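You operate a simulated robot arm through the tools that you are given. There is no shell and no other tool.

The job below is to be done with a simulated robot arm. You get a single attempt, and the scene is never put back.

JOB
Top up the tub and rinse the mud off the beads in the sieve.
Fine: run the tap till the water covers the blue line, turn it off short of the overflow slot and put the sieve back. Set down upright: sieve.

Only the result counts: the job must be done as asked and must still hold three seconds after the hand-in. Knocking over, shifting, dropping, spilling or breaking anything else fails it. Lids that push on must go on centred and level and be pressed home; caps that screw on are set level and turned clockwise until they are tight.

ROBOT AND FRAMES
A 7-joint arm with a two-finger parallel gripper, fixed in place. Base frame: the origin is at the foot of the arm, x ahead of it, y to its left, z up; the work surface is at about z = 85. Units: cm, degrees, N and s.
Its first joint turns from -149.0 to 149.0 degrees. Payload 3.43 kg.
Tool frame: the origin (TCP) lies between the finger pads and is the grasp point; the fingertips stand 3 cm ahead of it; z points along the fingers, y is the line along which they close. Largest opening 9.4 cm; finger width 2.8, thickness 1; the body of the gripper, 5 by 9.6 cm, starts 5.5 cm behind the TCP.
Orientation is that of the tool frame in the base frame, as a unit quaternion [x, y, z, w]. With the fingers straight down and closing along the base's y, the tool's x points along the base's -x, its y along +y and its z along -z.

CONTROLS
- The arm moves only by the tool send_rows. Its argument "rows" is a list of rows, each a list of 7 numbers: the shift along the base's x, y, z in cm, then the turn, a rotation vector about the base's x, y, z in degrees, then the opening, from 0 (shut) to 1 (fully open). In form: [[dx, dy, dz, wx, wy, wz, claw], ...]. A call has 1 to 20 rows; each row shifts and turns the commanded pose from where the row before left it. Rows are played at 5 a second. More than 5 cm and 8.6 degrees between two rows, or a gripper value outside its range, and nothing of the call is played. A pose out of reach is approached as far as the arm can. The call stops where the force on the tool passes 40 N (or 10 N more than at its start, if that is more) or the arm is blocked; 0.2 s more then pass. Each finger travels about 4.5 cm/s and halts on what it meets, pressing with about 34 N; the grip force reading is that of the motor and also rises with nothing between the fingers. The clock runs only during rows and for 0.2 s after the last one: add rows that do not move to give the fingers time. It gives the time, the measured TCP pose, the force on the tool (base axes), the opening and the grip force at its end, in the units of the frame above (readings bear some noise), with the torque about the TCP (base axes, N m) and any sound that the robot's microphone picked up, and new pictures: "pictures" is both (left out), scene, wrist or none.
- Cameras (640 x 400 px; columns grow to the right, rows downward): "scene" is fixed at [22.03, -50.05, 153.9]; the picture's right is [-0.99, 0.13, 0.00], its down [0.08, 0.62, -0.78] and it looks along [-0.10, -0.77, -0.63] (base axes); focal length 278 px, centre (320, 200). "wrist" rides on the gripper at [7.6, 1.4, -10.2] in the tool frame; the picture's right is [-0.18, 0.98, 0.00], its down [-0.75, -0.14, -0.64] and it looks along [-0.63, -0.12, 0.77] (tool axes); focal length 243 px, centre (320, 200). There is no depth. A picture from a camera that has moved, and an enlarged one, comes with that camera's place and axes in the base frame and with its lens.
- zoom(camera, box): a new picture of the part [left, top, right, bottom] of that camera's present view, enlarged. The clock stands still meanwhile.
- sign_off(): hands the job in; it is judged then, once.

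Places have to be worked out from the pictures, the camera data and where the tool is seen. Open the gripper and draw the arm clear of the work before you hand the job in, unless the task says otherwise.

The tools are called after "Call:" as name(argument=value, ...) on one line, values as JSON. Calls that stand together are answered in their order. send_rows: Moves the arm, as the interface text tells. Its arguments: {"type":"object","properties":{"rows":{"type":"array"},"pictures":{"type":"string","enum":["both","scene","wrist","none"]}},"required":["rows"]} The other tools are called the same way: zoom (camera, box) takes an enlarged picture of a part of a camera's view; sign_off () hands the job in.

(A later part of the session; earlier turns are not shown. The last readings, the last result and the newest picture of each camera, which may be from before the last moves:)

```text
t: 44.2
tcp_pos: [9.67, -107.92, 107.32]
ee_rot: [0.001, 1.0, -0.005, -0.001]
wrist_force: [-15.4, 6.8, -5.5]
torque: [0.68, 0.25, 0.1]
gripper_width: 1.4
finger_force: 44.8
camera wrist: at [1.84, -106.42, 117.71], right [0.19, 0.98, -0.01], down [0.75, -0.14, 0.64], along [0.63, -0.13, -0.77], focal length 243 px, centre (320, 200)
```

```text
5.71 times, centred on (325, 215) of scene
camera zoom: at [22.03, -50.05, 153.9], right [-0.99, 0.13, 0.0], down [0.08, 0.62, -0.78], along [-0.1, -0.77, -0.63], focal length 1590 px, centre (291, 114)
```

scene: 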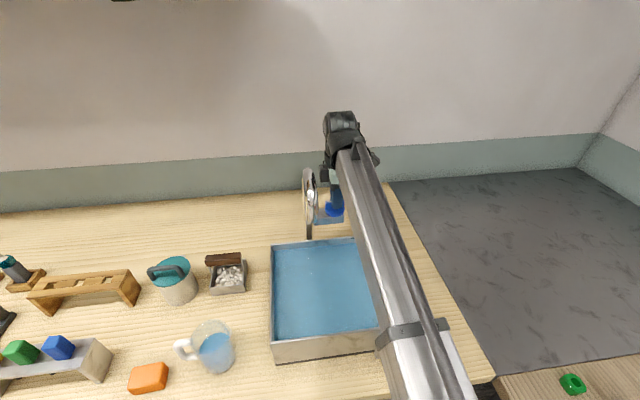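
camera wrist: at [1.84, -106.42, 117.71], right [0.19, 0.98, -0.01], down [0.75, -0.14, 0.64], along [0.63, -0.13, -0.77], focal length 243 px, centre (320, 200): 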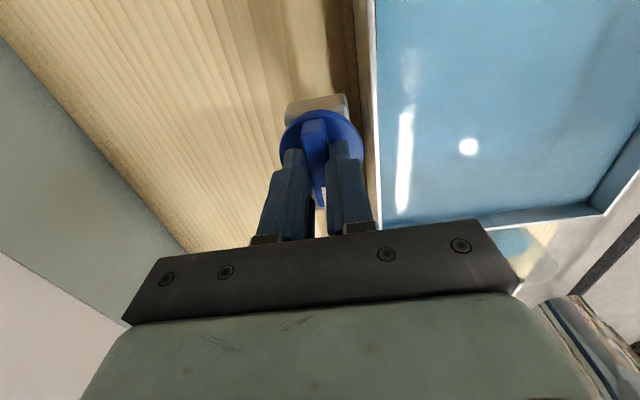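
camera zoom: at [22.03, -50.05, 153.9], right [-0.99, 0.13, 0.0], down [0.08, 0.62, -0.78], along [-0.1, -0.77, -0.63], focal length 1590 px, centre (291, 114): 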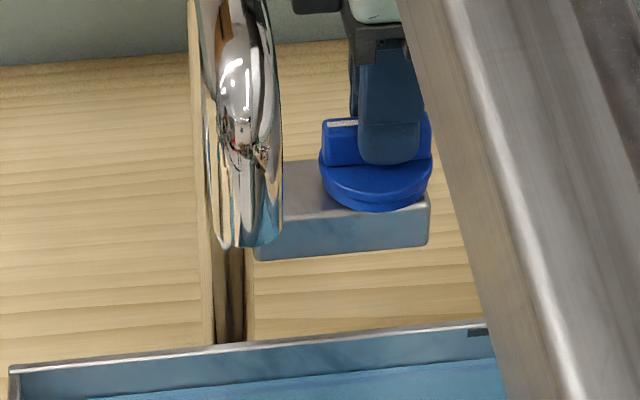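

The line is covered with ~0.35 cm over it and ~1.7 cm left below the slot; no stream. I release the knob, rise straight up high and look again.

Call:
send_rows(rows=[[0, 0, 0, 0, 0, 0, 0.25], [0, 0, 0, 0, 0, 0, 0.5], [0, 0, 0, 0, 0, 0, 0.5], [0, 0, 2, 0, 0, 0, 0.5], [0, 0, 3, 0, 0, 0, 0.6], [0, 0, 4, 0, 0, 0, 0.6], [0, 0, 4, 0, 0, 0, 0.6], [0, 0, 4, 0, 0, 0, 0.6], [0, 0, 4, 0, 0, 0, 0.6], [0, 0, 2, 0, 0, 0, 0.6], [0, 0, 0, 0, 0, 0, 0.6]])

Call:
zoom(camera="scene", box=[265, 170, 385, 290])

```text
t: 46.6
tcp_pos: [9.73, -106.29, 129.69]
ee_rot: [0.001, 1.0, -0.005, -0.001]
wrist_force: [0.6, 1.0, -0.4]
torque: [0.0, -0.01, 0.01]
gripper_width: 5.63
finger_force: 0.1
out of reach, approached as far as the arm can: row 9, 10
camera wrist: at [1.85, -104.72, 139.97], right [0.18, 0.98, -0.01], down [0.75, -0.13, 0.64], along [0.63, -0.13, -0.77], focal length 243 px, centre (320, 200)
```

scene: 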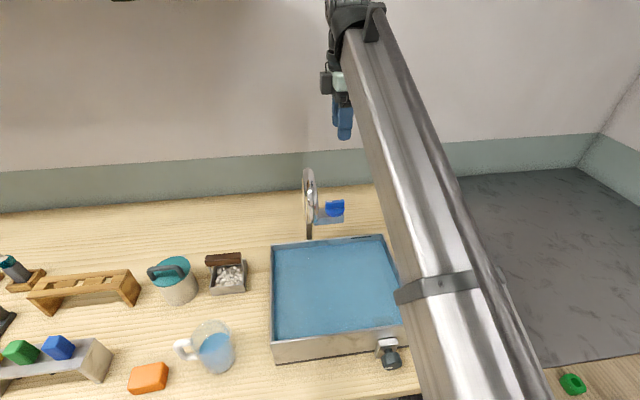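
wrist: 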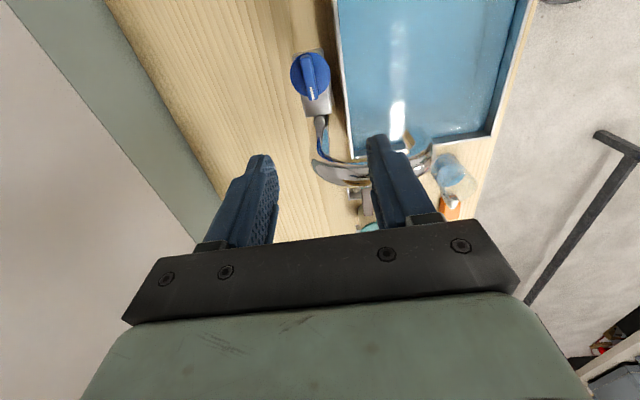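

```text
3.33 times, centred on (325, 230) of scene
camera zoom: at [22.03, -50.05, 153.9], right [-0.99, 0.13, 0.0], down [0.08, 0.62, -0.78], along [-0.1, -0.77, -0.63], focal length 928 px, centre (303, 100)
```

zoom: 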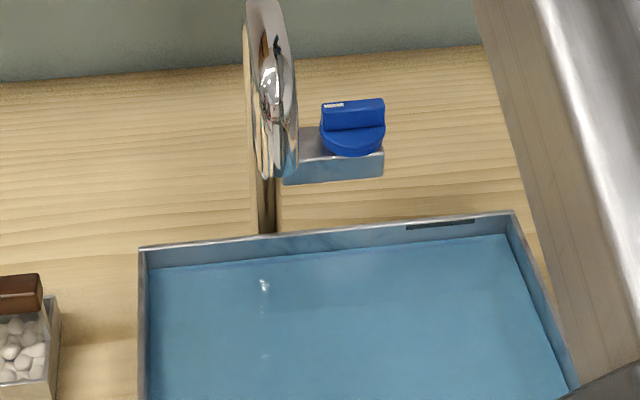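

Tap off, knob back in place. I pull back to y −94 at this height, then cross over the spout towards the sieve at x≈41.5.

Call:
send_rows(rows=[[0, 3, 0, 0, 0, 0, 0.6], [0, 3, 0, 0, 0, 0, 0.6], [0, 3, 0, 0, 0, 0, 0.6], [0, 3, 0, 0, 0, 0, 0.6], [4, 0, 0, 0, 0, 0, 0.6], [4, 0, 0, 0, 0, 0, 0.6], [4, 0, 0, 0, 0, 0, 0.6], [4, 0, 0, 0, 0, 0, 0.6], [4, 0, 0, 0, 0, 0, 0.6], [4, 0, 0, 0, 0, 0, 0.6], [4, 0, 0, 0, 0, 0, 0.6], [3.5, 0, 0, 0, 0, 0, 0.6], [0, 0, -3, 0, 0, 0, 0.6], [0, 0, -3, 0, 0, 0, 0.6], [0, -1, -3, 0, 0, 0, 0.6], [0, 0, 0, 0, 0, 0, 0.6]])

Call:
zoom(camera="scene", box=[150, 180, 290, 310])

```text
t: 50.0
tcp_pos: [41.43, -96.58, 118.15]
ee_rot: [0.0, 1.0, -0.004, -0.001]
wrist_force: [0.5, -0.2, 0.0]
torque: [0.0, 0.0, -0.03]
gripper_width: 5.65
finger_force: 0.0
out of reach, approached as far as the arm can: row 3, 4, 5
camera wrist: at [33.47, -94.95, 128.58], right [0.18, 0.98, -0.01], down [0.75, -0.14, 0.64], along [0.63, -0.13, -0.77], focal length 243 px, centre (320, 200)
```

scene: 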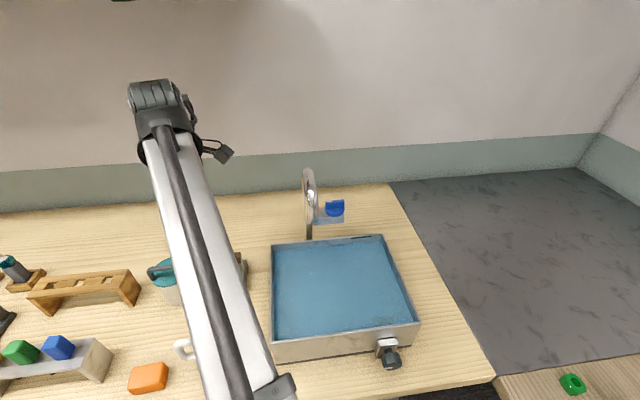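
wrist: 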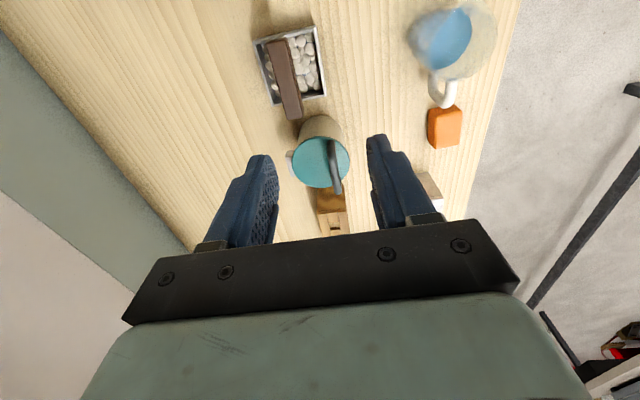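

```text
3.08 times, centred on (220, 245) of scene
camera zoom: at [22.03, -50.05, 153.9], right [-0.99, 0.13, 0.0], down [0.08, 0.62, -0.78], along [-0.1, -0.77, -0.63], focal length 856 px, centre (628, 62)
```

zoom: 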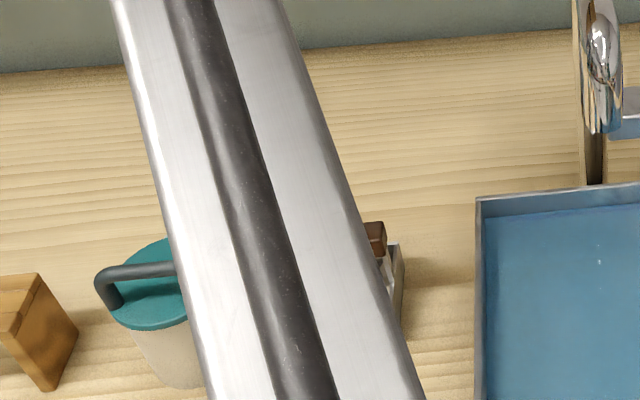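

The sieve shows in the wrist view; its handle bar centre works out at about [41.2, −101.0, top ~95]. I zoom in to refine.

Call:
zoom(camera="wrist", box=[230, 10, 360, 140])

```text
3.08 times, centred on (295, 75) of wrist
camera zoom: at [33.47, -94.95, 128.58], right [0.18, 0.98, -0.01], down [0.75, -0.14, 0.64], along [0.63, -0.13, -0.77], focal length 746 px, centre (397, 585)
```

zoom: 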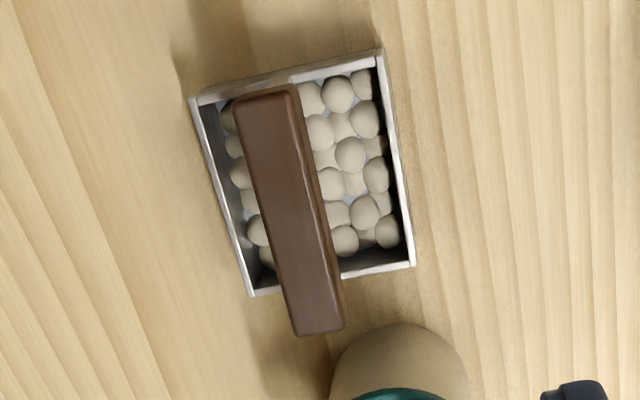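

The bar spans x 36.4–45.5, y −102.2..−99.8, essentially along x. I move to directly above it at z≈104.

Call:
send_rows(rows=[[0, -1.5, -2.5, 0, 0, 0, 0.6], [-0.2, -1.5, -3, 0, 0, 0, 0.6], [-0.2, -1.4, -3, 0, 0, 0, 0.6], [0, 0, -3, 0, 0, 0, 0.6], [0, 0, -2.5, 0, 0, 0, 0.6], [0, 0, 0, 0, 0, 0, 0.6]])

Call:
zoom(camera="wrist", box=[200, 80, 440, 250])

```text
t: 51.4
tcp_pos: [40.87, -100.81, 104.33]
ee_rot: [0.0, 1.0, -0.005, 0.0]
wrist_force: [-0.4, 0.4, -0.4]
torque: [-0.02, 0.02, -0.01]
gripper_width: 5.63
finger_force: 0.1
camera wrist: at [33.0, -99.31, 114.62], right [0.18, 0.98, -0.01], down [0.75, -0.14, 0.64], along [0.63, -0.13, -0.77], focal length 243 px, centre (320, 200)
```

scene: 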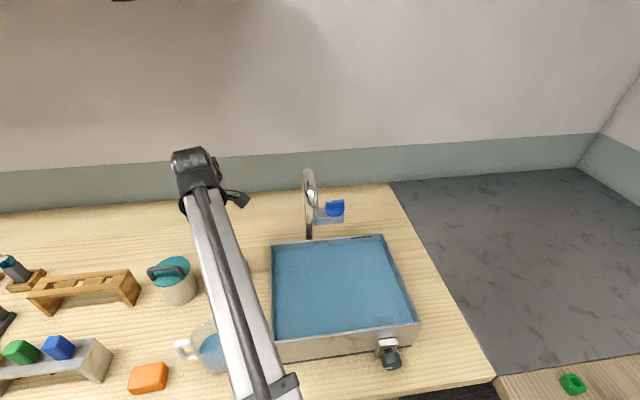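
wrist: 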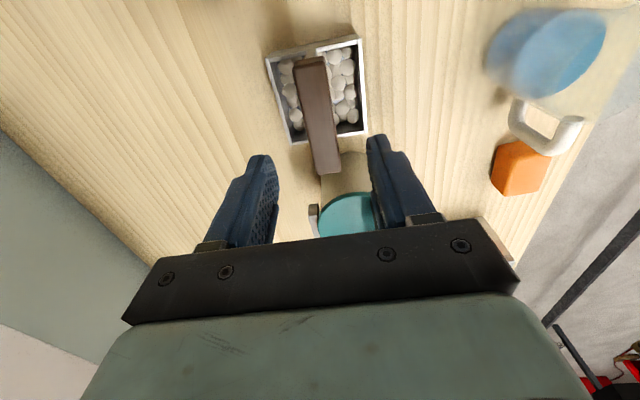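

```text
2.35 times, centred on (320, 165) of wrist
camera zoom: at [33.0, -99.31, 114.62], right [0.18, 0.98, -0.01], down [0.75, -0.14, 0.64], along [0.63, -0.13, -0.77], focal length 571 px, centre (320, 282)
```

zoom: 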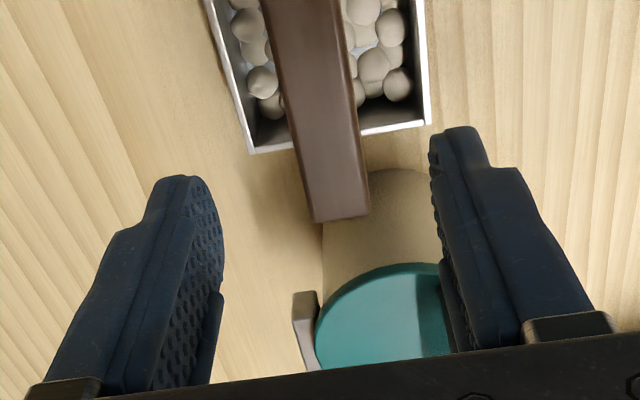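

Aligned within millimetres. I go down to z≈94 so the pads straddle the bar and look.

Call:
send_rows(rows=[[0.1, -0.2, -2.5, 0, 0, 0, 0.6], [0, 0, -2.5, 0, 0, 0, 0.6], [0, 0, -2.5, 0, 0, 0, 0.6], [0, 0, -1.5, 0, 0, 0, 0.6], [0, 0, -1.2, 0, 0, 0, 0.6], [0, 0, 0, 0, 0, 0, 0.6]])

Call:
zoom(camera="wrist", box=[200, 80, 440, 250])

```text
t: 52.8
tcp_pos: [40.91, -100.98, 94.09]
ee_rot: [0.001, 1.0, -0.005, 0.0]
wrist_force: [0.4, -0.4, 0.0]
torque: [-0.01, -0.01, 0.02]
gripper_width: 5.66
finger_force: 0.1
camera wrist: at [33.11, -99.45, 104.44], right [0.18, 0.98, -0.01], down [0.75, -0.14, 0.64], along [0.63, -0.13, -0.77], focal length 243 px, centre (320, 200)
```

scene: 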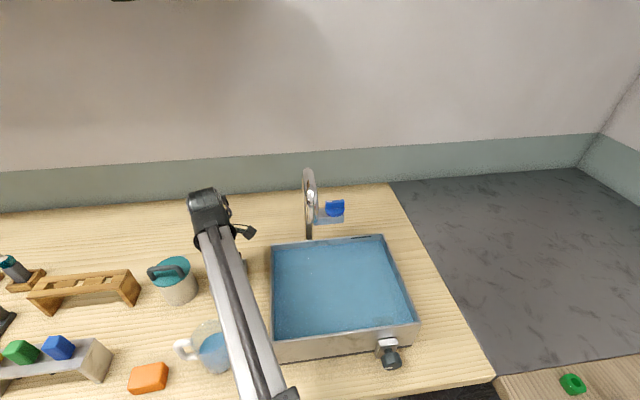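
wrist: 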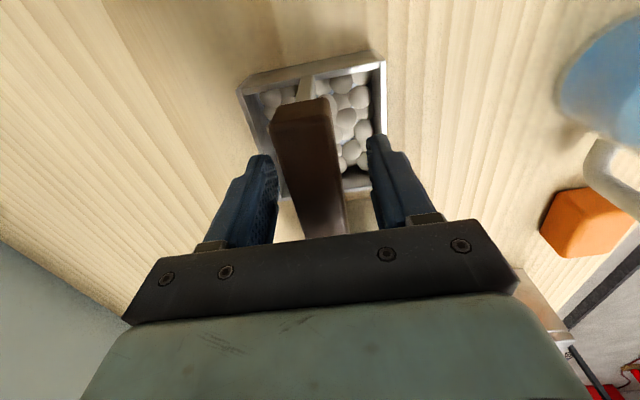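

```text
2.35 times, centred on (320, 165) of wrist
camera zoom: at [33.11, -99.45, 104.44], right [0.18, 0.98, -0.01], down [0.75, -0.14, 0.64], along [0.63, -0.13, -0.77], focal length 571 px, centre (320, 282)
```

zoom: 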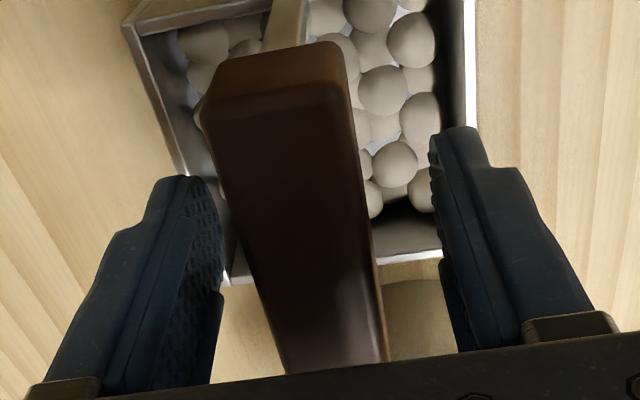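

The bar sits between the pads. I close on it and lift slightly (1 cm), checking grip and weight.

Call:
send_rows(rows=[[0.1, 0, 0, 0, 0, 0, 0.4], [0, 0, 0, 0, 0, 0, 0.2], [0, 0, 0, 0, 0, 0, 0.1], [0, 0, 0, 0, 0, 0, 0], [0, 0, 0, 0, 0, 0, 0], [0, 0, 0, 0, 0, 0, 0]])

Call:
send_rows(rows=[[0, 0, 0.3, 0, 0, 0, 0], [0, 0, 0.4, 0, 0, 0, 0], [0, 0, 0.5, 0, 0, 0, 0], [0, 0, 0, 0, 0, 0, 0]])

Call:
zoom(camera="wrist", box=[200, 40, 440, 250])

```text
t: 54.2
tcp_pos: [41.0, -101.06, 94.08]
ee_rot: [0.001, 1.0, -0.005, -0.001]
wrist_force: [0.4, 0.6, 1.1]
torque: [0.28, 0.05, 0.01]
gripper_width: 2.79
finger_force: 34.5
camera wrist: at [33.2, -99.44, 104.47], right [0.18, 0.98, -0.01], down [0.75, -0.14, 0.64], along [0.63, -0.13, -0.77], focal length 243 px, centre (320, 200)
```

scene: 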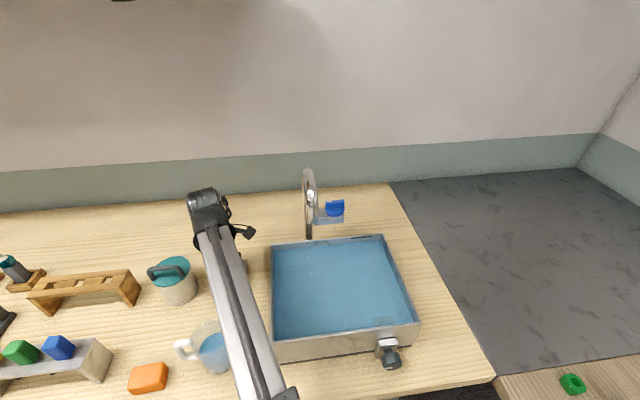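
wrist: 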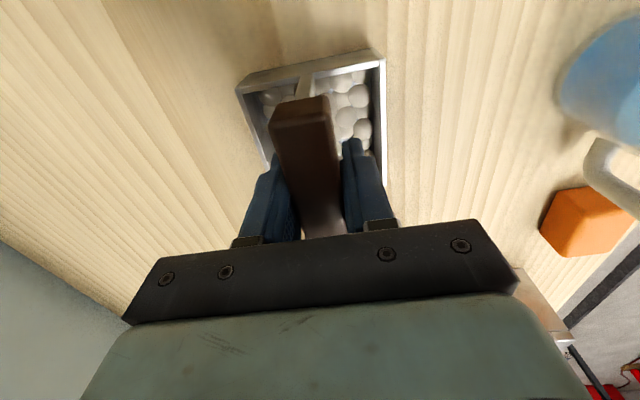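

```text
t: 55.2
tcp_pos: [41.07, -101.0, 95.23]
ee_rot: [0.0, 1.0, -0.004, -0.001]
wrist_force: [0.1, -0.8, -2.3]
torque: [0.01, -0.02, -0.01]
gripper_width: 2.83
finger_force: 34.2
camera wrist: at [33.18, -99.49, 105.6], right [0.18, 0.98, -0.01], down [0.75, -0.14, 0.64], along [0.63, -0.13, -0.77], focal length 243 px, centre (320, 200)
```

scene: 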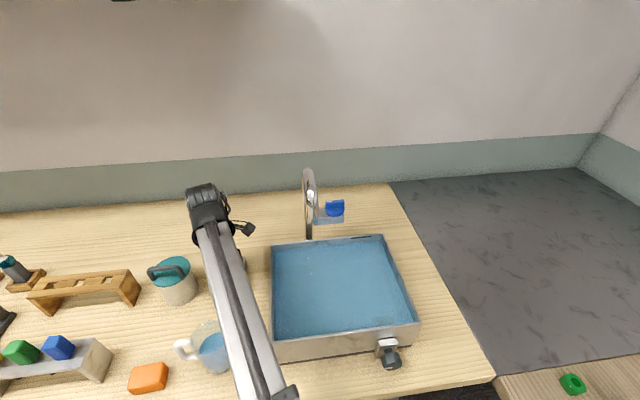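
wrist: 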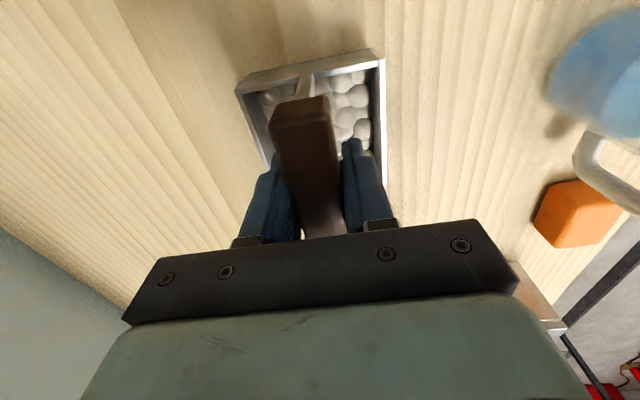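

```text
1.90 times, centred on (320, 145) of wrist
camera zoom: at [33.18, -99.49, 105.6], right [0.18, 0.98, -0.01], down [0.75, -0.14, 0.64], along [0.63, -0.13, -0.77], focal length 462 px, centre (320, 305)
```

zoom: 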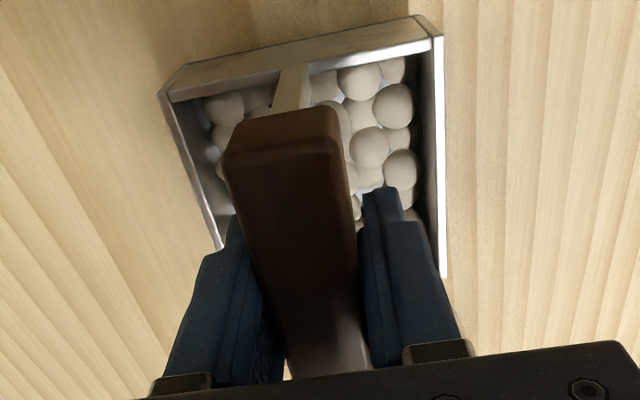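

The sieve is held level (2.3 N), with its rest pose at TCP [41.0, −101.06, 94.08]. I lift it straight up to z≈112 gently.

Call:
send_rows(rows=[[0, 0, 0.6, 0, 0, 0, 0], [0, 0, 1, 0, 0, 0, 0], [0, 0, 1.5, 0, 0, 0, 0], [0, 0, 2, 0, 0, 0, 0], [0, 0, 2, 0, 0, 0, 0], [0, 0, 2, 0, 0, 0, 0], [0, 0, 2, 0, 0, 0, 0], [0, 0, 2, 0, 0, 0, 0], [0, 0, 1.5, 0, 0, 0, 0], [0, 0, 1, 0, 0, 0, 0], [0, 0, 0.6, 0, 0, 0, 0], [0, 0, 0, 0, 0, 0, 0]])

```text
t: 57.8
tcp_pos: [40.98, -101.19, 111.63]
ee_rot: [0.0, 1.0, -0.004, -0.001]
wrist_force: [0.1, -0.6, -2.9]
torque: [0.0, -0.01, 0.02]
gripper_width: 2.77
finger_force: 34.4
camera wrist: at [33.2, -99.55, 121.84], right [0.18, 0.98, -0.01], down [0.75, -0.14, 0.64], along [0.63, -0.13, -0.77], focal length 243 px, centre (320, 200)
```

scene: 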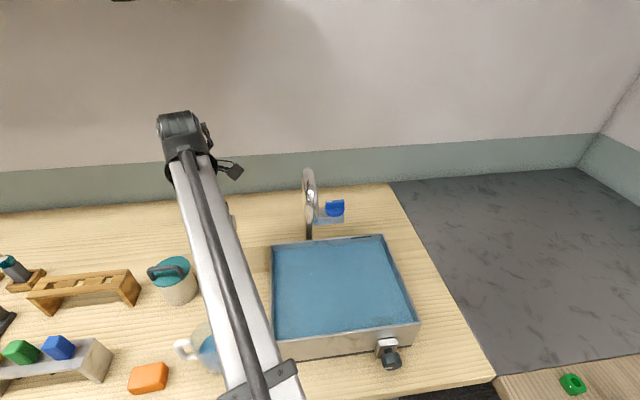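
wrist: 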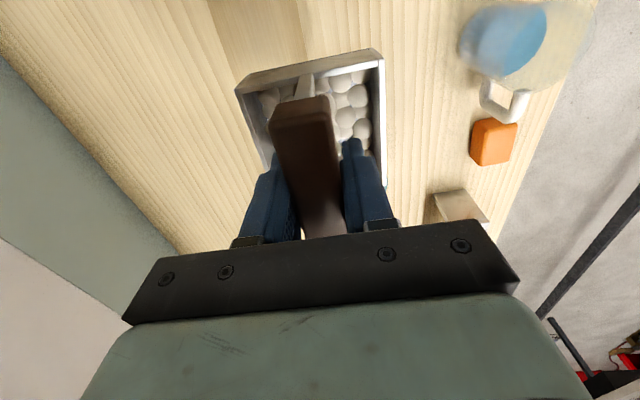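

The sieve hangs level. I carry it in −x/+y around the spout to over the tub at about [13, −86].

Call:
send_rows(rows=[[-0.6, 0.6, 0, 0, 0, 0, 0], [-1.2, 1.2, 0, 0, 0, 0, 0], [-1.6, 1.6, 0, 0, 0, 0, 0], [-1.6, 1.6, 0, 0, 0, 0, 0], [-1.6, 1.6, 0, 0, 0, 0, 0], [-1.6, 1.6, 0, 0, 0, 0, 0], [-1.6, 1.6, 0, 0, 0, 0, 0], [-1.6, 1.6, 0, 0, 0, 0, 0], [-1.6, 1.6, 0, 0, 0, 0, 0], [-1.7, 0.8, 0, 0, 0, 0, 0], [-1.9, 0.5, 0, 0, 0, 0, 0], [-1.9, 0.3, 0, 0, 0, 0, 0], [-1.9, 0.2, 0, 0, 0, 0, 0], [-1.9, 0, 0, 0, 0, 0, 0], [-1.9, 0, 0, 0, 0, 0, 0], [-1.9, 0, 0, 0, 0, 0, 0], [-1.2, 0, 0, 0, 0, 0, 0], [-0.7, 0, 0, 0, 0, 0, 0], [0, 0, 0, 0, 0, 0, 0]])

Call:
zoom(camera="wrist", box=[200, 40, 440, 250])

```text
t: 61.8
tcp_pos: [13.05, -86.21, 111.4]
ee_rot: [0.001, 1.0, -0.004, -0.001]
wrist_force: [-0.1, -0.6, -2.3]
torque: [-0.03, 0.0, -0.01]
gripper_width: 2.83
finger_force: 33.5
camera wrist: at [5.18, -84.7, 121.83], right [0.18, 0.98, -0.01], down [0.75, -0.14, 0.64], along [0.63, -0.13, -0.77], focal length 243 px, centre (320, 200)
```

scene: 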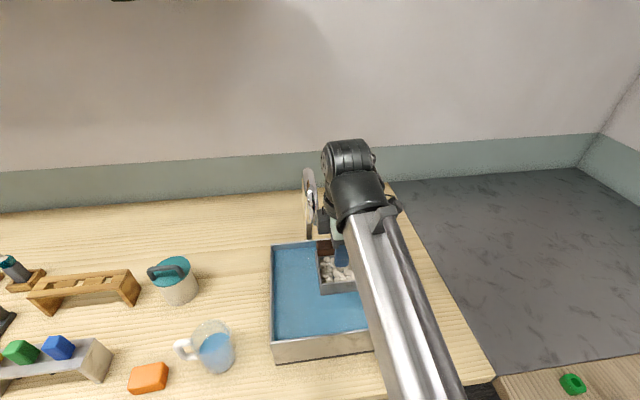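
wrist: 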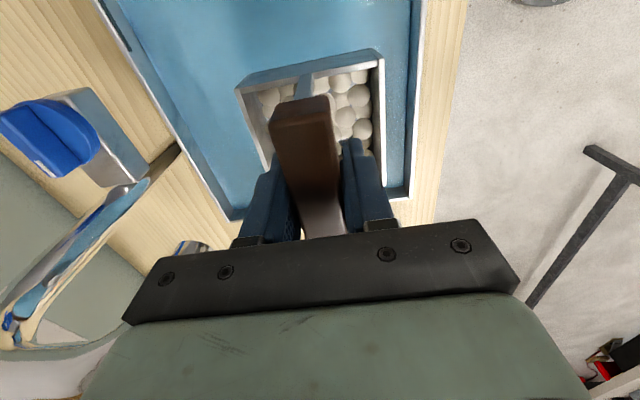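

```text
1.90 times, centred on (320, 145) of wrist
camera zoom: at [5.18, -84.7, 121.83], right [0.18, 0.98, -0.01], down [0.75, -0.14, 0.64], along [0.63, -0.13, -0.77], focal length 462 px, centre (320, 305)
```

zoom: 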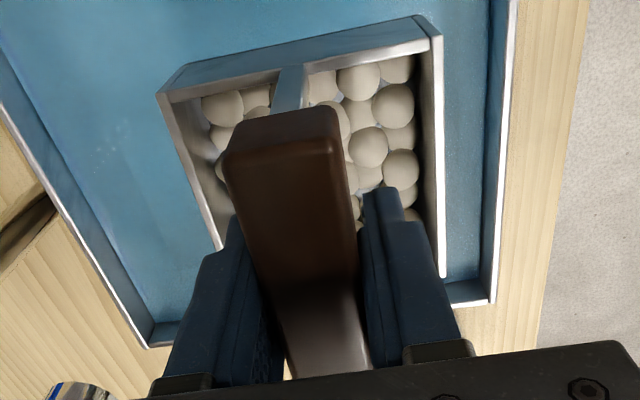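

The sieve is over the tub, well inside its walls. I shift 3 cm away from the spout and lower until the sieve bottom is at z≈91.3 (TCP ~100.4).

Call:
send_rows(rows=[[-1, 0, -0.5, 0, 0, 0, 0], [-1, 0, -1, 0, 0, 0, 0], [-1, 0, -1.5, 0, 0, 0, 0], [0, 0, -1.5, 0, 0, 0, 0], [0, 0, -1.5, 0, 0, 0, 0], [0, 0, -1.5, 0, 0, 0, 0], [0, 0, -1, 0, 0, 0, 0], [0, 0, -0.8, 0, 0, 0, 0], [0, 0, -0.7, 0, 0, 0, 0], [0, 0, -0.5, 0, 0, 0, 0], [0, 0, -0.5, 0, 0, 0, 0], [0, 0, 0, 0, 0, 0, 0]])

Call:
zoom(camera="wrist", box=[200, 40, 440, 250])

Call:
zoom(camera="scene", box=[265, 200, 425, 370])

```text
t: 64.4
tcp_pos: [10.04, -86.23, 100.49]
ee_rot: [0.001, 1.0, -0.004, -0.001]
wrist_force: [-0.3, 0.9, -2.6]
torque: [-0.02, 0.02, -0.03]
gripper_width: 2.81
finger_force: 33.6
camera wrist: at [2.17, -84.69, 110.85], right [0.18, 0.98, -0.01], down [0.75, -0.14, 0.64], along [0.63, -0.13, -0.77], focal length 243 px, centre (320, 200)
```

scene: 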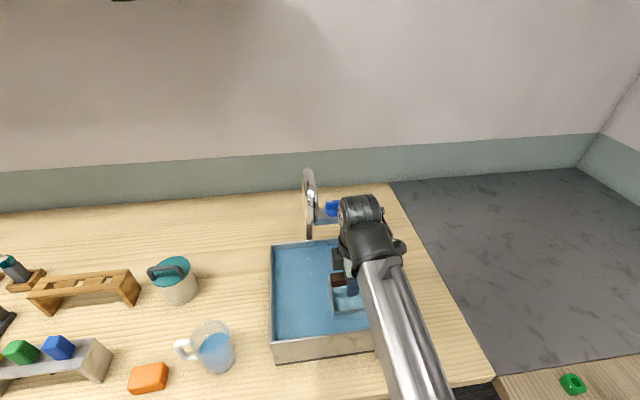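
wrist: 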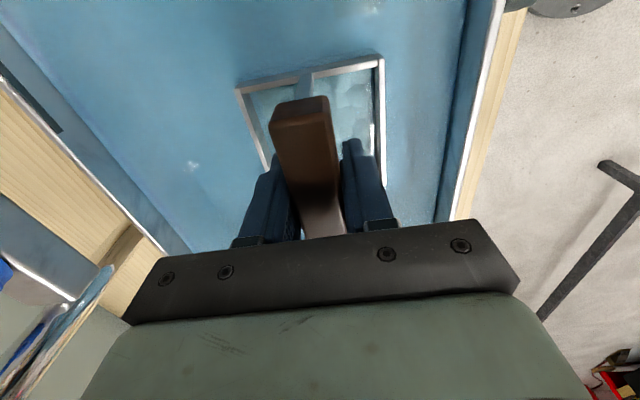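

```text
1.90 times, centred on (320, 145) of wrist
camera zoom: at [2.17, -84.69, 110.85], right [0.18, 0.98, -0.01], down [0.75, -0.14, 0.64], along [0.63, -0.13, -0.77], focal length 462 px, centre (320, 305)
```

zoom: 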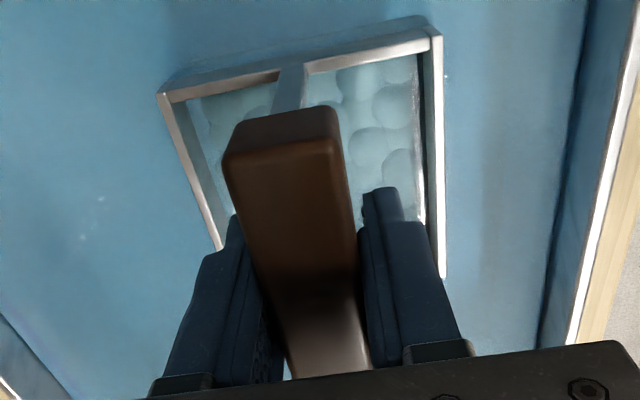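

```text
2.35 times, centred on (345, 285) of scene
camera zoom: at [22.03, -50.05, 153.9], right [-0.99, 0.13, 0.0], down [0.08, 0.62, -0.78], along [-0.1, -0.77, -0.63], focal length 655 px, centre (261, 0)
```

zoom: 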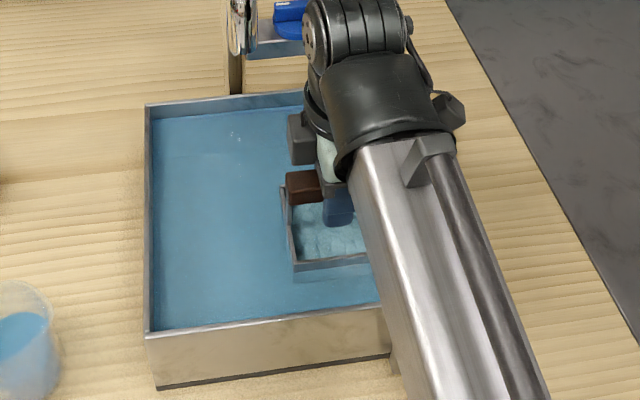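

The beads are under water with the sieve rim still just above it, so none can wash out. I swish it ±2 cm gently and bob it to rinse.

Call:
send_rows(rows=[[0, 0, -0.4, 0, 0, 0, 0], [1, 0, 0, 0, 0, 0, 0], [1, 0, 0, 0, 0, 0, 0], [-1, 0, 0, 0, 0, 0, 0], [-1.2, 0, 0, 0, 0, 0, 0], [-1.2, 0, 0, 0, 0, 0, 0], [-0.6, 0, 0, 0, 0, 0, 0], [1, 0, 0, 0, 0, 0, 0], [1.2, 0, 0, 0, 0, 0, 0], [1.2, 0, 0, 0, 0, 0, 0], [0.6, 0, 0, 0, 0, 0, 0], [-1, 0, 0, 0, 0, 0, 0], [-1, 0, 0, 0, 0, 0, 0], [0, 1, 0, 0, 0, 0, 0], [0, 1, 0, 0, 0, 0, 0], [0, -1, 0, 0, 0, 0, 0], [0, -1, 0, 0, 0, 0, 0], [0, -1, 0, 0, 0, 0, 0], [0, 1, 0, 0, 0, 0, 0], [0, 0, 0, 0, 0, 0, 0]])

Call:
zoom(camera="wrist", box=[200, 40, 440, 250])

```text
t: 68.6
tcp_pos: [10.04, -86.31, 100.1]
ee_rot: [0.0, 1.0, -0.004, -0.001]
wrist_force: [-0.5, -1.0, -1.8]
torque: [-0.04, -0.01, 0.02]
gripper_width: 2.81
finger_force: 34.1
camera wrist: at [2.14, -84.69, 110.44], right [0.18, 0.98, -0.01], down [0.75, -0.14, 0.64], along [0.63, -0.13, -0.77], focal length 243 px, centre (320, 200)
```

scene: 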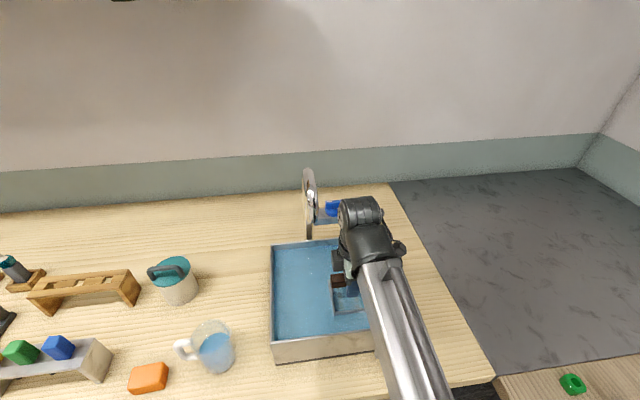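
wrist: 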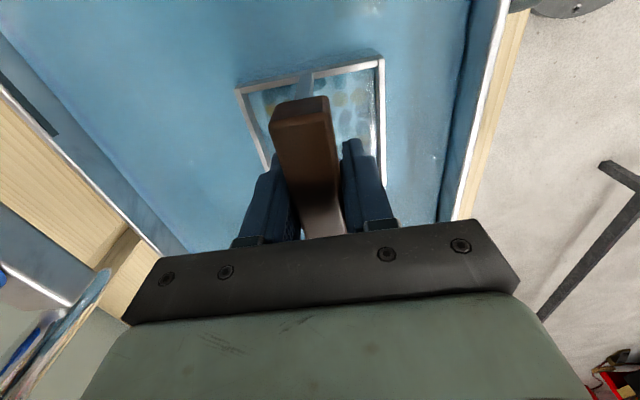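

```text
1.90 times, centred on (320, 145) of wrist
camera zoom: at [2.14, -84.69, 110.44], right [0.18, 0.98, -0.01], down [0.75, -0.14, 0.64], along [0.63, -0.13, -0.77], focal length 462 px, centre (320, 305)
```

zoom: 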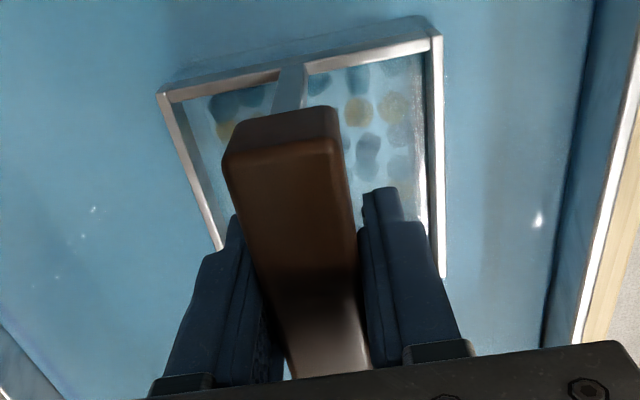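

The mud is coming off: coloured beads now show through. I swish another round to clean them fully.

Call:
send_rows(rows=[[1, 0, 0, 0, 0, 0, 0], [1.2, 0, 0, 0, 0, 0, 0], [-1, 0, 0, 0, 0, 0, 0], [-1.2, 0, 0, 0, 0, 0, 0], [-1.2, 0, 0, 0, 0, 0, 0], [-1, 0, 0, 0, 0, 0, 0], [1, 0, 0, 0, 0, 0, 0], [1.2, 0, 0, 0, 0, 0, 0], [1.2, 0, 0, 0, 0, 0, 0], [1, 0, 0, 0, 0, 0, 0], [-1, 0, 0, 0, 0, 0, 0], [-1.2, 0, 0, 0, 0, 0, 0], [0, 1, 0, 0, 0, 0, 0], [0, 1, 0, 0, 0, 0, 0], [0, -1, 0, 0, 0, 0, 0], [0, -1, 0, 0, 0, 0, 0], [0, -1, 0, 0, 0, 0, 0], [0, 1, 0, 0, 0, 0, 0], [0, 0, 0, 0, 0, 0, 0], [0, 0, 0, 0, 0, 0, 0]], pictures="none")

Call:
send_rows(rows=[[1, 0, 0, 0, 0, 0, 0], [1.2, 0, 0, 0, 0, 0, 0], [-1, 0, 0, 0, 0, 0, 0], [-1.2, 0, 0, 0, 0, 0, 0], [-1.2, 0, 0, 0, 0, 0, 0], [-1, 0, 0, 0, 0, 0, 0], [1, 0, 0, 0, 0, 0, 0], [1.2, 0, 0, 0, 0, 0, 0], [1.2, 0, 0, 0, 0, 0, 0], [1, 0, 0, 0, 0, 0, 0], [-1, 0, 0, 0, 0, 0, 0], [-1.2, 0, 0, 0, 0, 0, 0], [0, 1, 0, 0, 0, 0, 0], [0, 1, 0, 0, 0, 0, 0], [0, -1, 0, 0, 0, 0, 0], [0, -1, 0, 0, 0, 0, 0], [0, -1, 0, 0, 0, 0, 0], [0, 1, 0, 0, 0, 0, 0], [0, 0, 0, 0, 0, 0, 0], [0, 0, 0, 0, 0, 0, 0]], pictures="both")

Call:
zoom(camera="wrist", box=[200, 40, 440, 250])

```text
t: 72.8
tcp_pos: [9.94, -86.34, 99.99]
ee_rot: [0.0, 1.0, -0.004, -0.001]
wrist_force: [-0.2, 0.0, -3.4]
torque: [-0.03, -0.02, -0.02]
gripper_width: 2.81
finger_force: 33.7
```

```text
t: 77.0
tcp_pos: [10.01, -86.2, 99.99]
ee_rot: [0.001, 1.0, -0.005, -0.001]
wrist_force: [0.5, -0.7, -1.9]
torque: [0.0, 0.01, 0.02]
gripper_width: 2.82
finger_force: 34.2
camera wrist: at [2.19, -84.65, 110.39], right [0.18, 0.98, -0.01], down [0.75, -0.14, 0.64], along [0.63, -0.13, -0.77], focal length 243 px, centre (320, 200)
```

scene: 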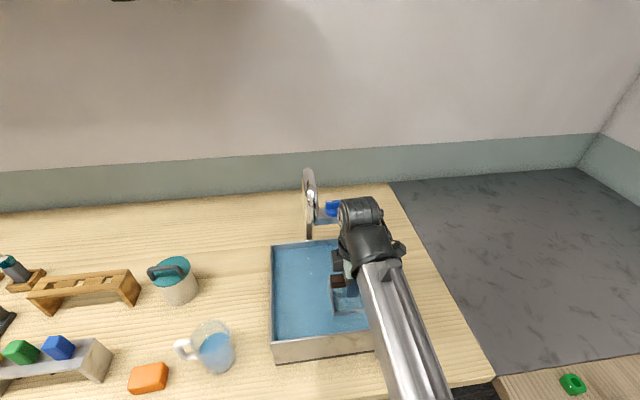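
wrist: 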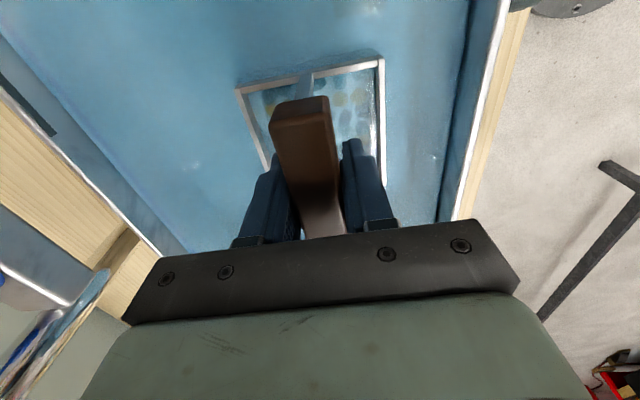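

```text
1.90 times, centred on (320, 145) of wrist
camera zoom: at [2.19, -84.65, 110.39], right [0.18, 0.98, -0.01], down [0.75, -0.14, 0.64], along [0.63, -0.13, -0.77], focal length 462 px, centre (320, 305)
```

zoom: 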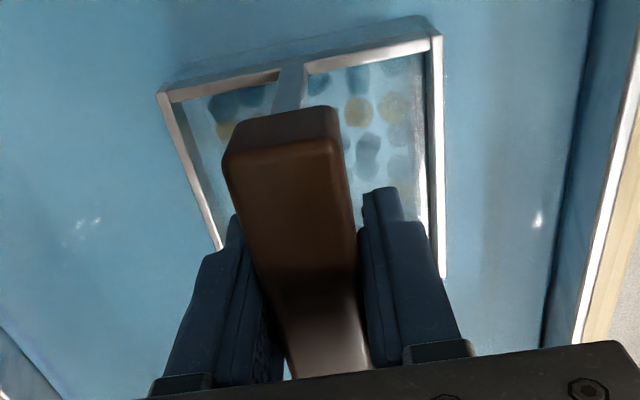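

The bead colours no longer change. I lift the sieve slowly out of the water and hold it over the tub to drain and inspect.

Call:
send_rows(rows=[[0, 0, 0.3, 0, 0, 0, 0], [0, 0, 0.5, 0, 0, 0, 0], [0, 0, 0.6, 0, 0, 0, 0], [0, 0, 0.6, 0, 0, 0, 0], [0, 0, 0.6, 0, 0, 0, 0], [0, 0, 0.6, 0, 0, 0, 0], [0, 0, 0.6, 0, 0, 0, 0], [0, 0, 0.6, 0, 0, 0, 0], [0, 0, 0.6, 0, 0, 0, 0], [0, 0, 0.6, 0, 0, 0, 0], [0, 0, 0.6, 0, 0, 0, 0], [0, 0, 0.4, 0, 0, 0, 0], [0, 0, 0.2, 0, 0, 0, 0], [0, 0, 0, 0, 0, 0, 0], [0, 0, 0, 0, 0, 0, 0], [0, 0, 0, 0, 0, 0, 0], [0, 0, 0, 0, 0, 0, 0], [0, 0, 0, 0, 0, 0, 0], [0, 0, 0, 0, 0, 0, 0], [0, 0, 0, 0, 0, 0, 0]], pictures="both")

Call:
zoom(camera="wrist", box=[200, 40, 440, 250])

Call:
zoom(camera="scene", box=[265, 200, 425, 370])

```text
t: 81.2
tcp_pos: [10.12, -86.22, 106.86]
ee_rot: [0.0, 1.0, -0.005, -0.001]
wrist_force: [-0.5, 0.5, -1.6]
torque: [0.01, 0.0, 0.0]
gripper_width: 2.8
finger_force: 34.1
camera wrist: at [2.2, -84.69, 117.24], right [0.18, 0.98, -0.01], down [0.75, -0.14, 0.64], along [0.63, -0.13, -0.77], focal length 243 px, centre (320, 200)
```

scene: 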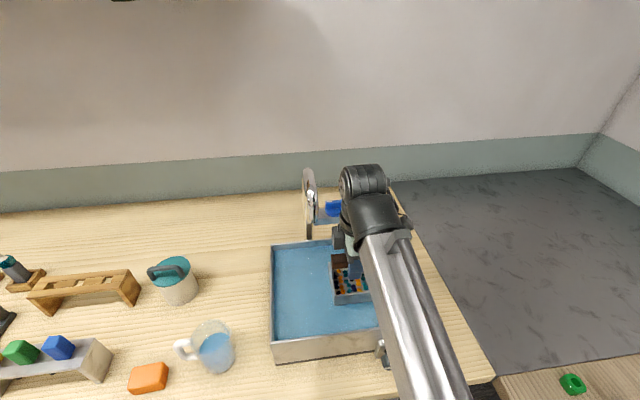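
wrist: 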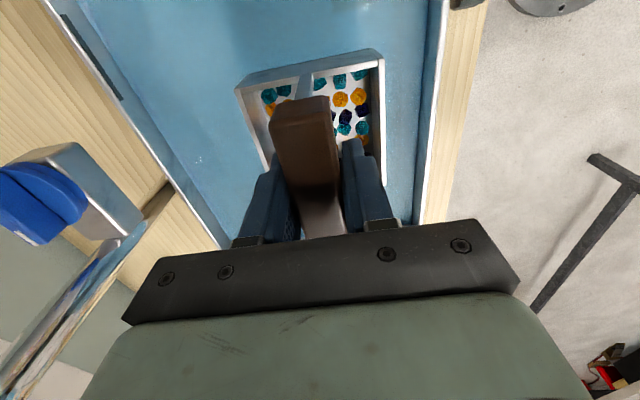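

```text
1.90 times, centred on (320, 145) of wrist
camera zoom: at [2.2, -84.69, 117.24], right [0.18, 0.98, -0.01], down [0.75, -0.14, 0.64], along [0.63, -0.13, -0.77], focal length 462 px, centre (320, 305)
```

zoom: 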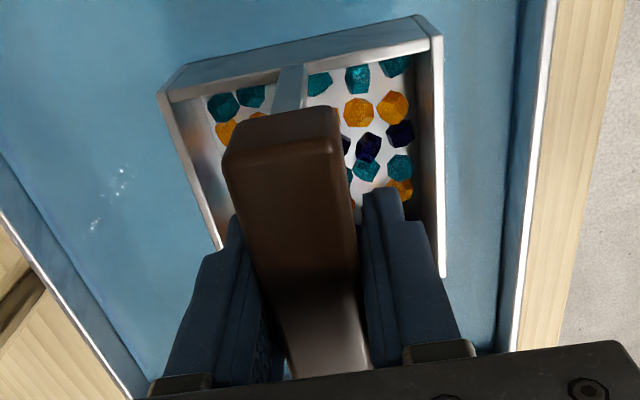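

```text
2.35 times, centred on (345, 285) of scene
camera zoom: at [22.03, -50.05, 153.9], right [-0.99, 0.13, 0.0], down [0.08, 0.62, -0.78], along [-0.1, -0.77, -0.63], focal length 655 px, centre (261, 0)
```

zoom: 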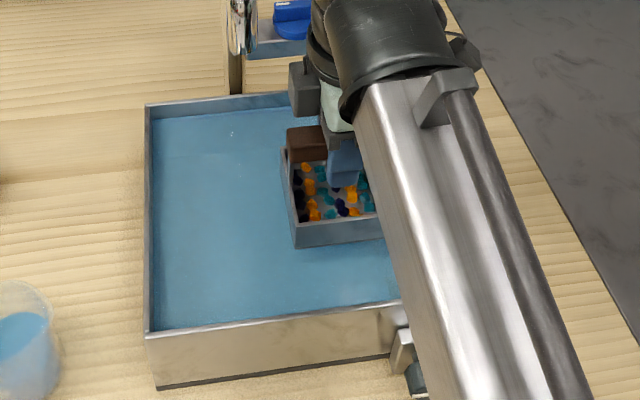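

Beads are clean (teal, orange, navy) and all in the sieve. I let it drain 3 s more over the tub and raise to z≈111.6.

Call:
send_rows(rows=[[0, 0, 0, 0, 0, 0, 0], [0, 0, 0, 0, 0, 0, 0], [0, 0, 0, 0, 0, 0, 0], [0, 0, 0, 0, 0, 0, 0], [0, 0, 0, 0, 0, 0, 0], [0, 0, 0, 0, 0, 0, 0], [0, 0, 0, 0, 0, 0, 0], [0, 0, 0, 0, 0, 0, 0], [0, 0, 0, 0, 0, 0, 0], [0, 0, 0, 0, 0, 0, 0], [0, 0, 0, 0, 0, 0, 0], [0, 0, 0, 0, 0, 0, 0], [0, 0, 0, 0, 0, 0, 0], [0, 0, 0, 0, 0, 0, 0], [0, 0, 0.6, 0, 0, 0, 0], [0, 0, 1.2, 0, 0, 0, 0], [0, 0, 1.2, 0, 0, 0, 0], [0, 0, 1.2, 0, 0, 0, 0], [0, 0, 0.6, 0, 0, 0, 0], [0, 0, 0, 0, 0, 0, 0]], pictures="wrist")

Call:
zoom(camera="wrist", box=[200, 40, 440, 250])

```text
t: 85.4
tcp_pos: [9.99, -86.21, 111.6]
ee_rot: [0.0, 1.0, -0.004, 0.0]
wrist_force: [-0.2, 0.1, -2.2]
torque: [0.03, -0.01, 0.0]
gripper_width: 2.81
finger_force: 34.0
camera wrist: at [2.18, -84.72, 122.03], right [0.18, 0.98, -0.01], down [0.75, -0.14, 0.64], along [0.63, -0.13, -0.77], focal length 243 px, centre (320, 200)
```

wrist: 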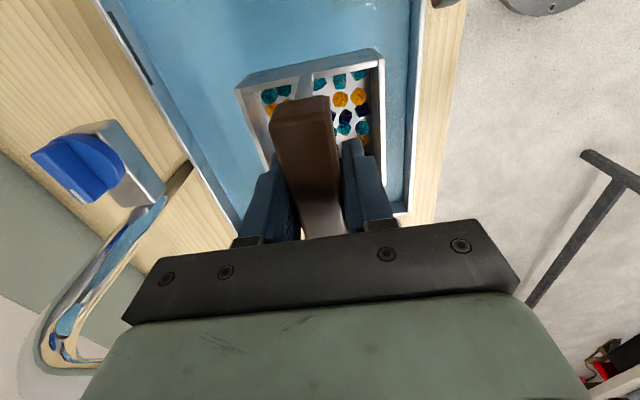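

```text
1.90 times, centred on (320, 145) of wrist
camera zoom: at [2.18, -84.72, 122.03], right [0.18, 0.98, -0.01], down [0.75, -0.14, 0.64], along [0.63, -0.13, -0.77], focal length 462 px, centre (320, 305)
```

zoom: 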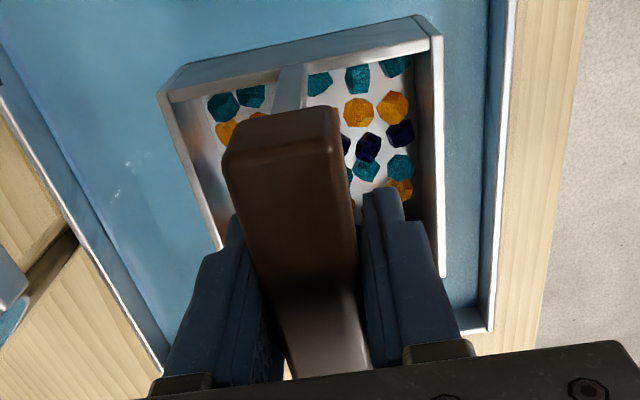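

Drained, level, all good. I carry it back along the same route to above its old place.

Call:
send_rows(rows=[[0.8, 0, 0, 0, 0, 0, 0], [1.4, 0, 0, 0, 0, 0, 0], [1.9, 0, 0, 0, 0, 0, 0], [1.9, 0, 0, 0, 0, 0, 0], [1.9, 0, 0, 0, 0, 0, 0], [1.9, 0, 0, 0, 0, 0, 0], [1.9, 0, 0, 0, 0, 0, 0], [1.9, 0, 0, 0, 0, 0, 0], [1.9, 0, 0, 0, 0, 0, 0], [1.6, -1.55, 0, 0, 0, 0, 0], [1.6, -1.55, 0, 0, 0, 0, 0], [1.6, -1.55, 0, 0, 0, 0, 0], [1.6, -1.55, 0, 0, 0, 0, 0], [1.6, -1.55, 0, 0, 0, 0, 0], [1.6, -1.55, 0, 0, 0, 0, 0], [1.6, -1.55, 0, 0, 0, 0, 0], [1.6, -1.55, 0, 0, 0, 0, 0], [1.6, -1.55, 0, 0, 0, 0, 0], [0.8, -0.7, 0, 0, 0, 0, 0], [0.3, -0.25, 0, 0, 0, 0, 0]])

```text
t: 89.6
tcp_pos: [41.22, -101.23, 111.61]
ee_rot: [0.001, 1.0, -0.005, 0.0]
wrist_force: [-0.1, -0.1, -2.1]
torque: [0.0, -0.02, 0.0]
gripper_width: 2.78
finger_force: 33.8
camera wrist: at [33.24, -99.58, 121.99], right [0.18, 0.98, -0.01], down [0.75, -0.14, 0.64], along [0.63, -0.13, -0.77], focal length 243 px, centre (320, 200)
```

scene: 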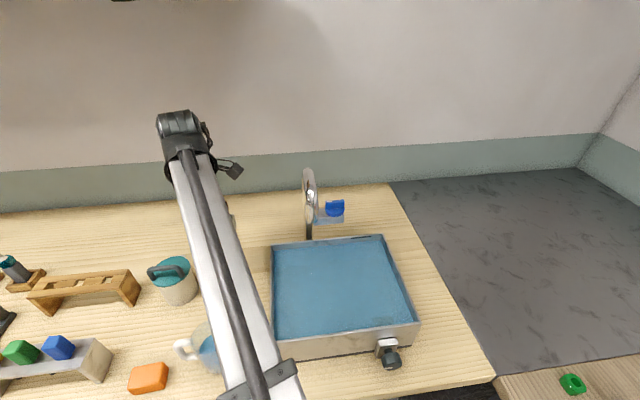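
wrist: 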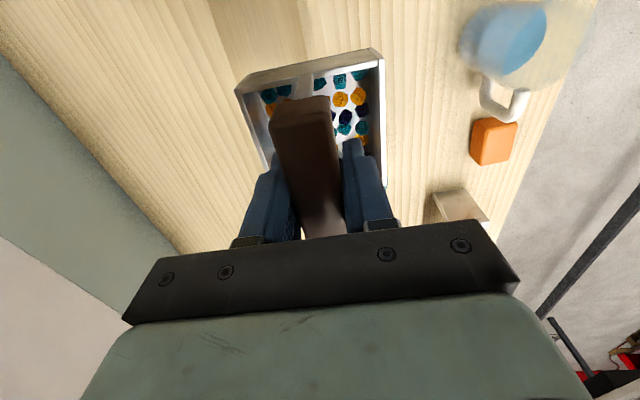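

Back above the original spot. I lower it, slowing near the table (rest height TCP 94.1).

Call:
send_rows(rows=[[-0.15, 0.12, -0.8, 0, 0, 0, 0], [0, 0, -1.5, 0, 0, 0, 0], [0, 0, -2, 0, 0, 0, 0], [0, 0, -2, 0, 0, 0, 0], [0, 0, -2, 0, 0, 0, 0], [0, 0, -2, 0, 0, 0, 0], [0, 0, -2, 0, 0, 0, 0], [0, 0, -1.5, 0, 0, 0, 0], [0, 0, -1.2, 0, 0, 0, 0], [0, 0, -0.8, 0, 0, 0, 0], [0, 0, -0.5, 0, 0, 0, 0], [0, 0, -0.4, 0, 0, 0, 0], [0, 0, -0.2, 0, 0, 0, 0], [0, 0, 0, 0, 0, 0, 0]], pictures="wrist")

```text
t: 92.6
tcp_pos: [40.91, -101.0, 94.62]
ee_rot: [0.0, 1.0, -0.005, -0.001]
wrist_force: [-0.4, 0.3, -2.2]
torque: [0.01, 0.0, 0.03]
gripper_width: 2.82
finger_force: 33.9
camera wrist: at [33.05, -99.46, 105.08], right [0.18, 0.98, -0.01], down [0.75, -0.14, 0.64], along [0.63, -0.13, -0.77], focal length 243 px, centre (320, 200)
```

wrist: 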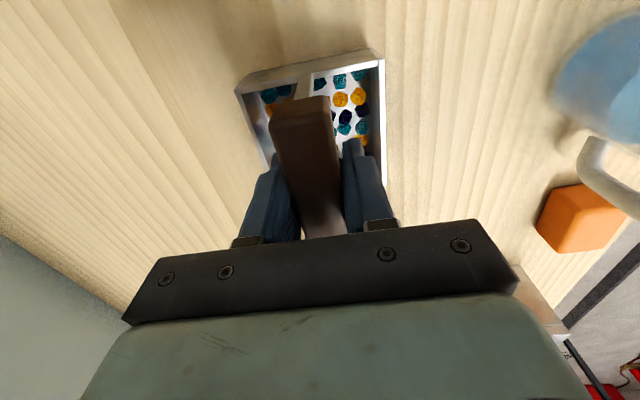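

Half a centimetre left; I lower in small steps and watch for table contact.

Call:
send_rows(rows=[[0.05, 0, -0.15, 0, 0, 0, 0], [0, 0, -0.15, 0, 0, 0, 0], [0, 0, -0.15, 0, 0, 0, 0], [0, 0, -0.1, 0, 0, 0, 0], [0, 0, 0, 0, 0, 0, 0]], pictures="wrist")

```text
t: 93.8
tcp_pos: [40.98, -100.95, 94.12]
ee_rot: [0.0, 1.0, -0.005, 0.0]
wrist_force: [-0.7, 0.6, -2.8]
torque: [0.02, -0.01, -0.02]
gripper_width: 2.81
finger_force: 33.7
camera wrist: at [33.1, -99.46, 104.57], right [0.18, 0.98, -0.01], down [0.75, -0.14, 0.64], along [0.63, -0.13, -0.77], focal length 243 px, centre (320, 200)
```

wrist: 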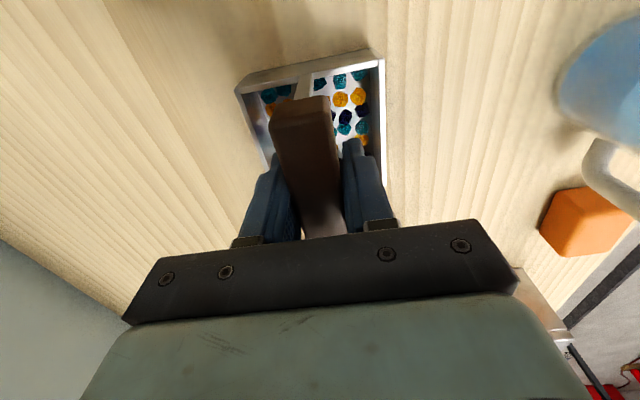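

Still hanging free (−2.8 N); I lower another 0.2 cm in tiny steps.

Call:
send_rows(rows=[[0, 0, -0.06, 0, 0, 0, 0], [0, 0, -0.06, 0, 0, 0, 0], [0, 0, 0, 0, 0, 0, 0], [0, 0, 0, 0, 0, 0, 0]], pictures="none")

Call:
send_rows(rows=[[0, 0, -0.05, 0, 0, 0, 0], [0, 0, -0.03, 0, 0, 0, 0], [0, 0, 0, 0, 0, 0, 0], [0, 0, 0, 0, 0, 0, 0]], pictures="none")

```text
t: 94.8
tcp_pos: [40.92, -100.99, 94.18]
ee_rot: [0.0, 1.0, -0.005, 0.0]
wrist_force: [1.0, -0.9, 4.4]
torque: [0.19, 0.01, 0.0]
gripper_width: 2.79
finger_force: 33.5
```

```text
t: 95.8
tcp_pos: [41.08, -101.03, 94.06]
ee_rot: [0.0, 1.0, -0.005, 0.0]
wrist_force: [2.2, -4.7, 16.6]
torque: [0.43, 0.03, -0.04]
gripper_width: 2.78
finger_force: 34.1
```

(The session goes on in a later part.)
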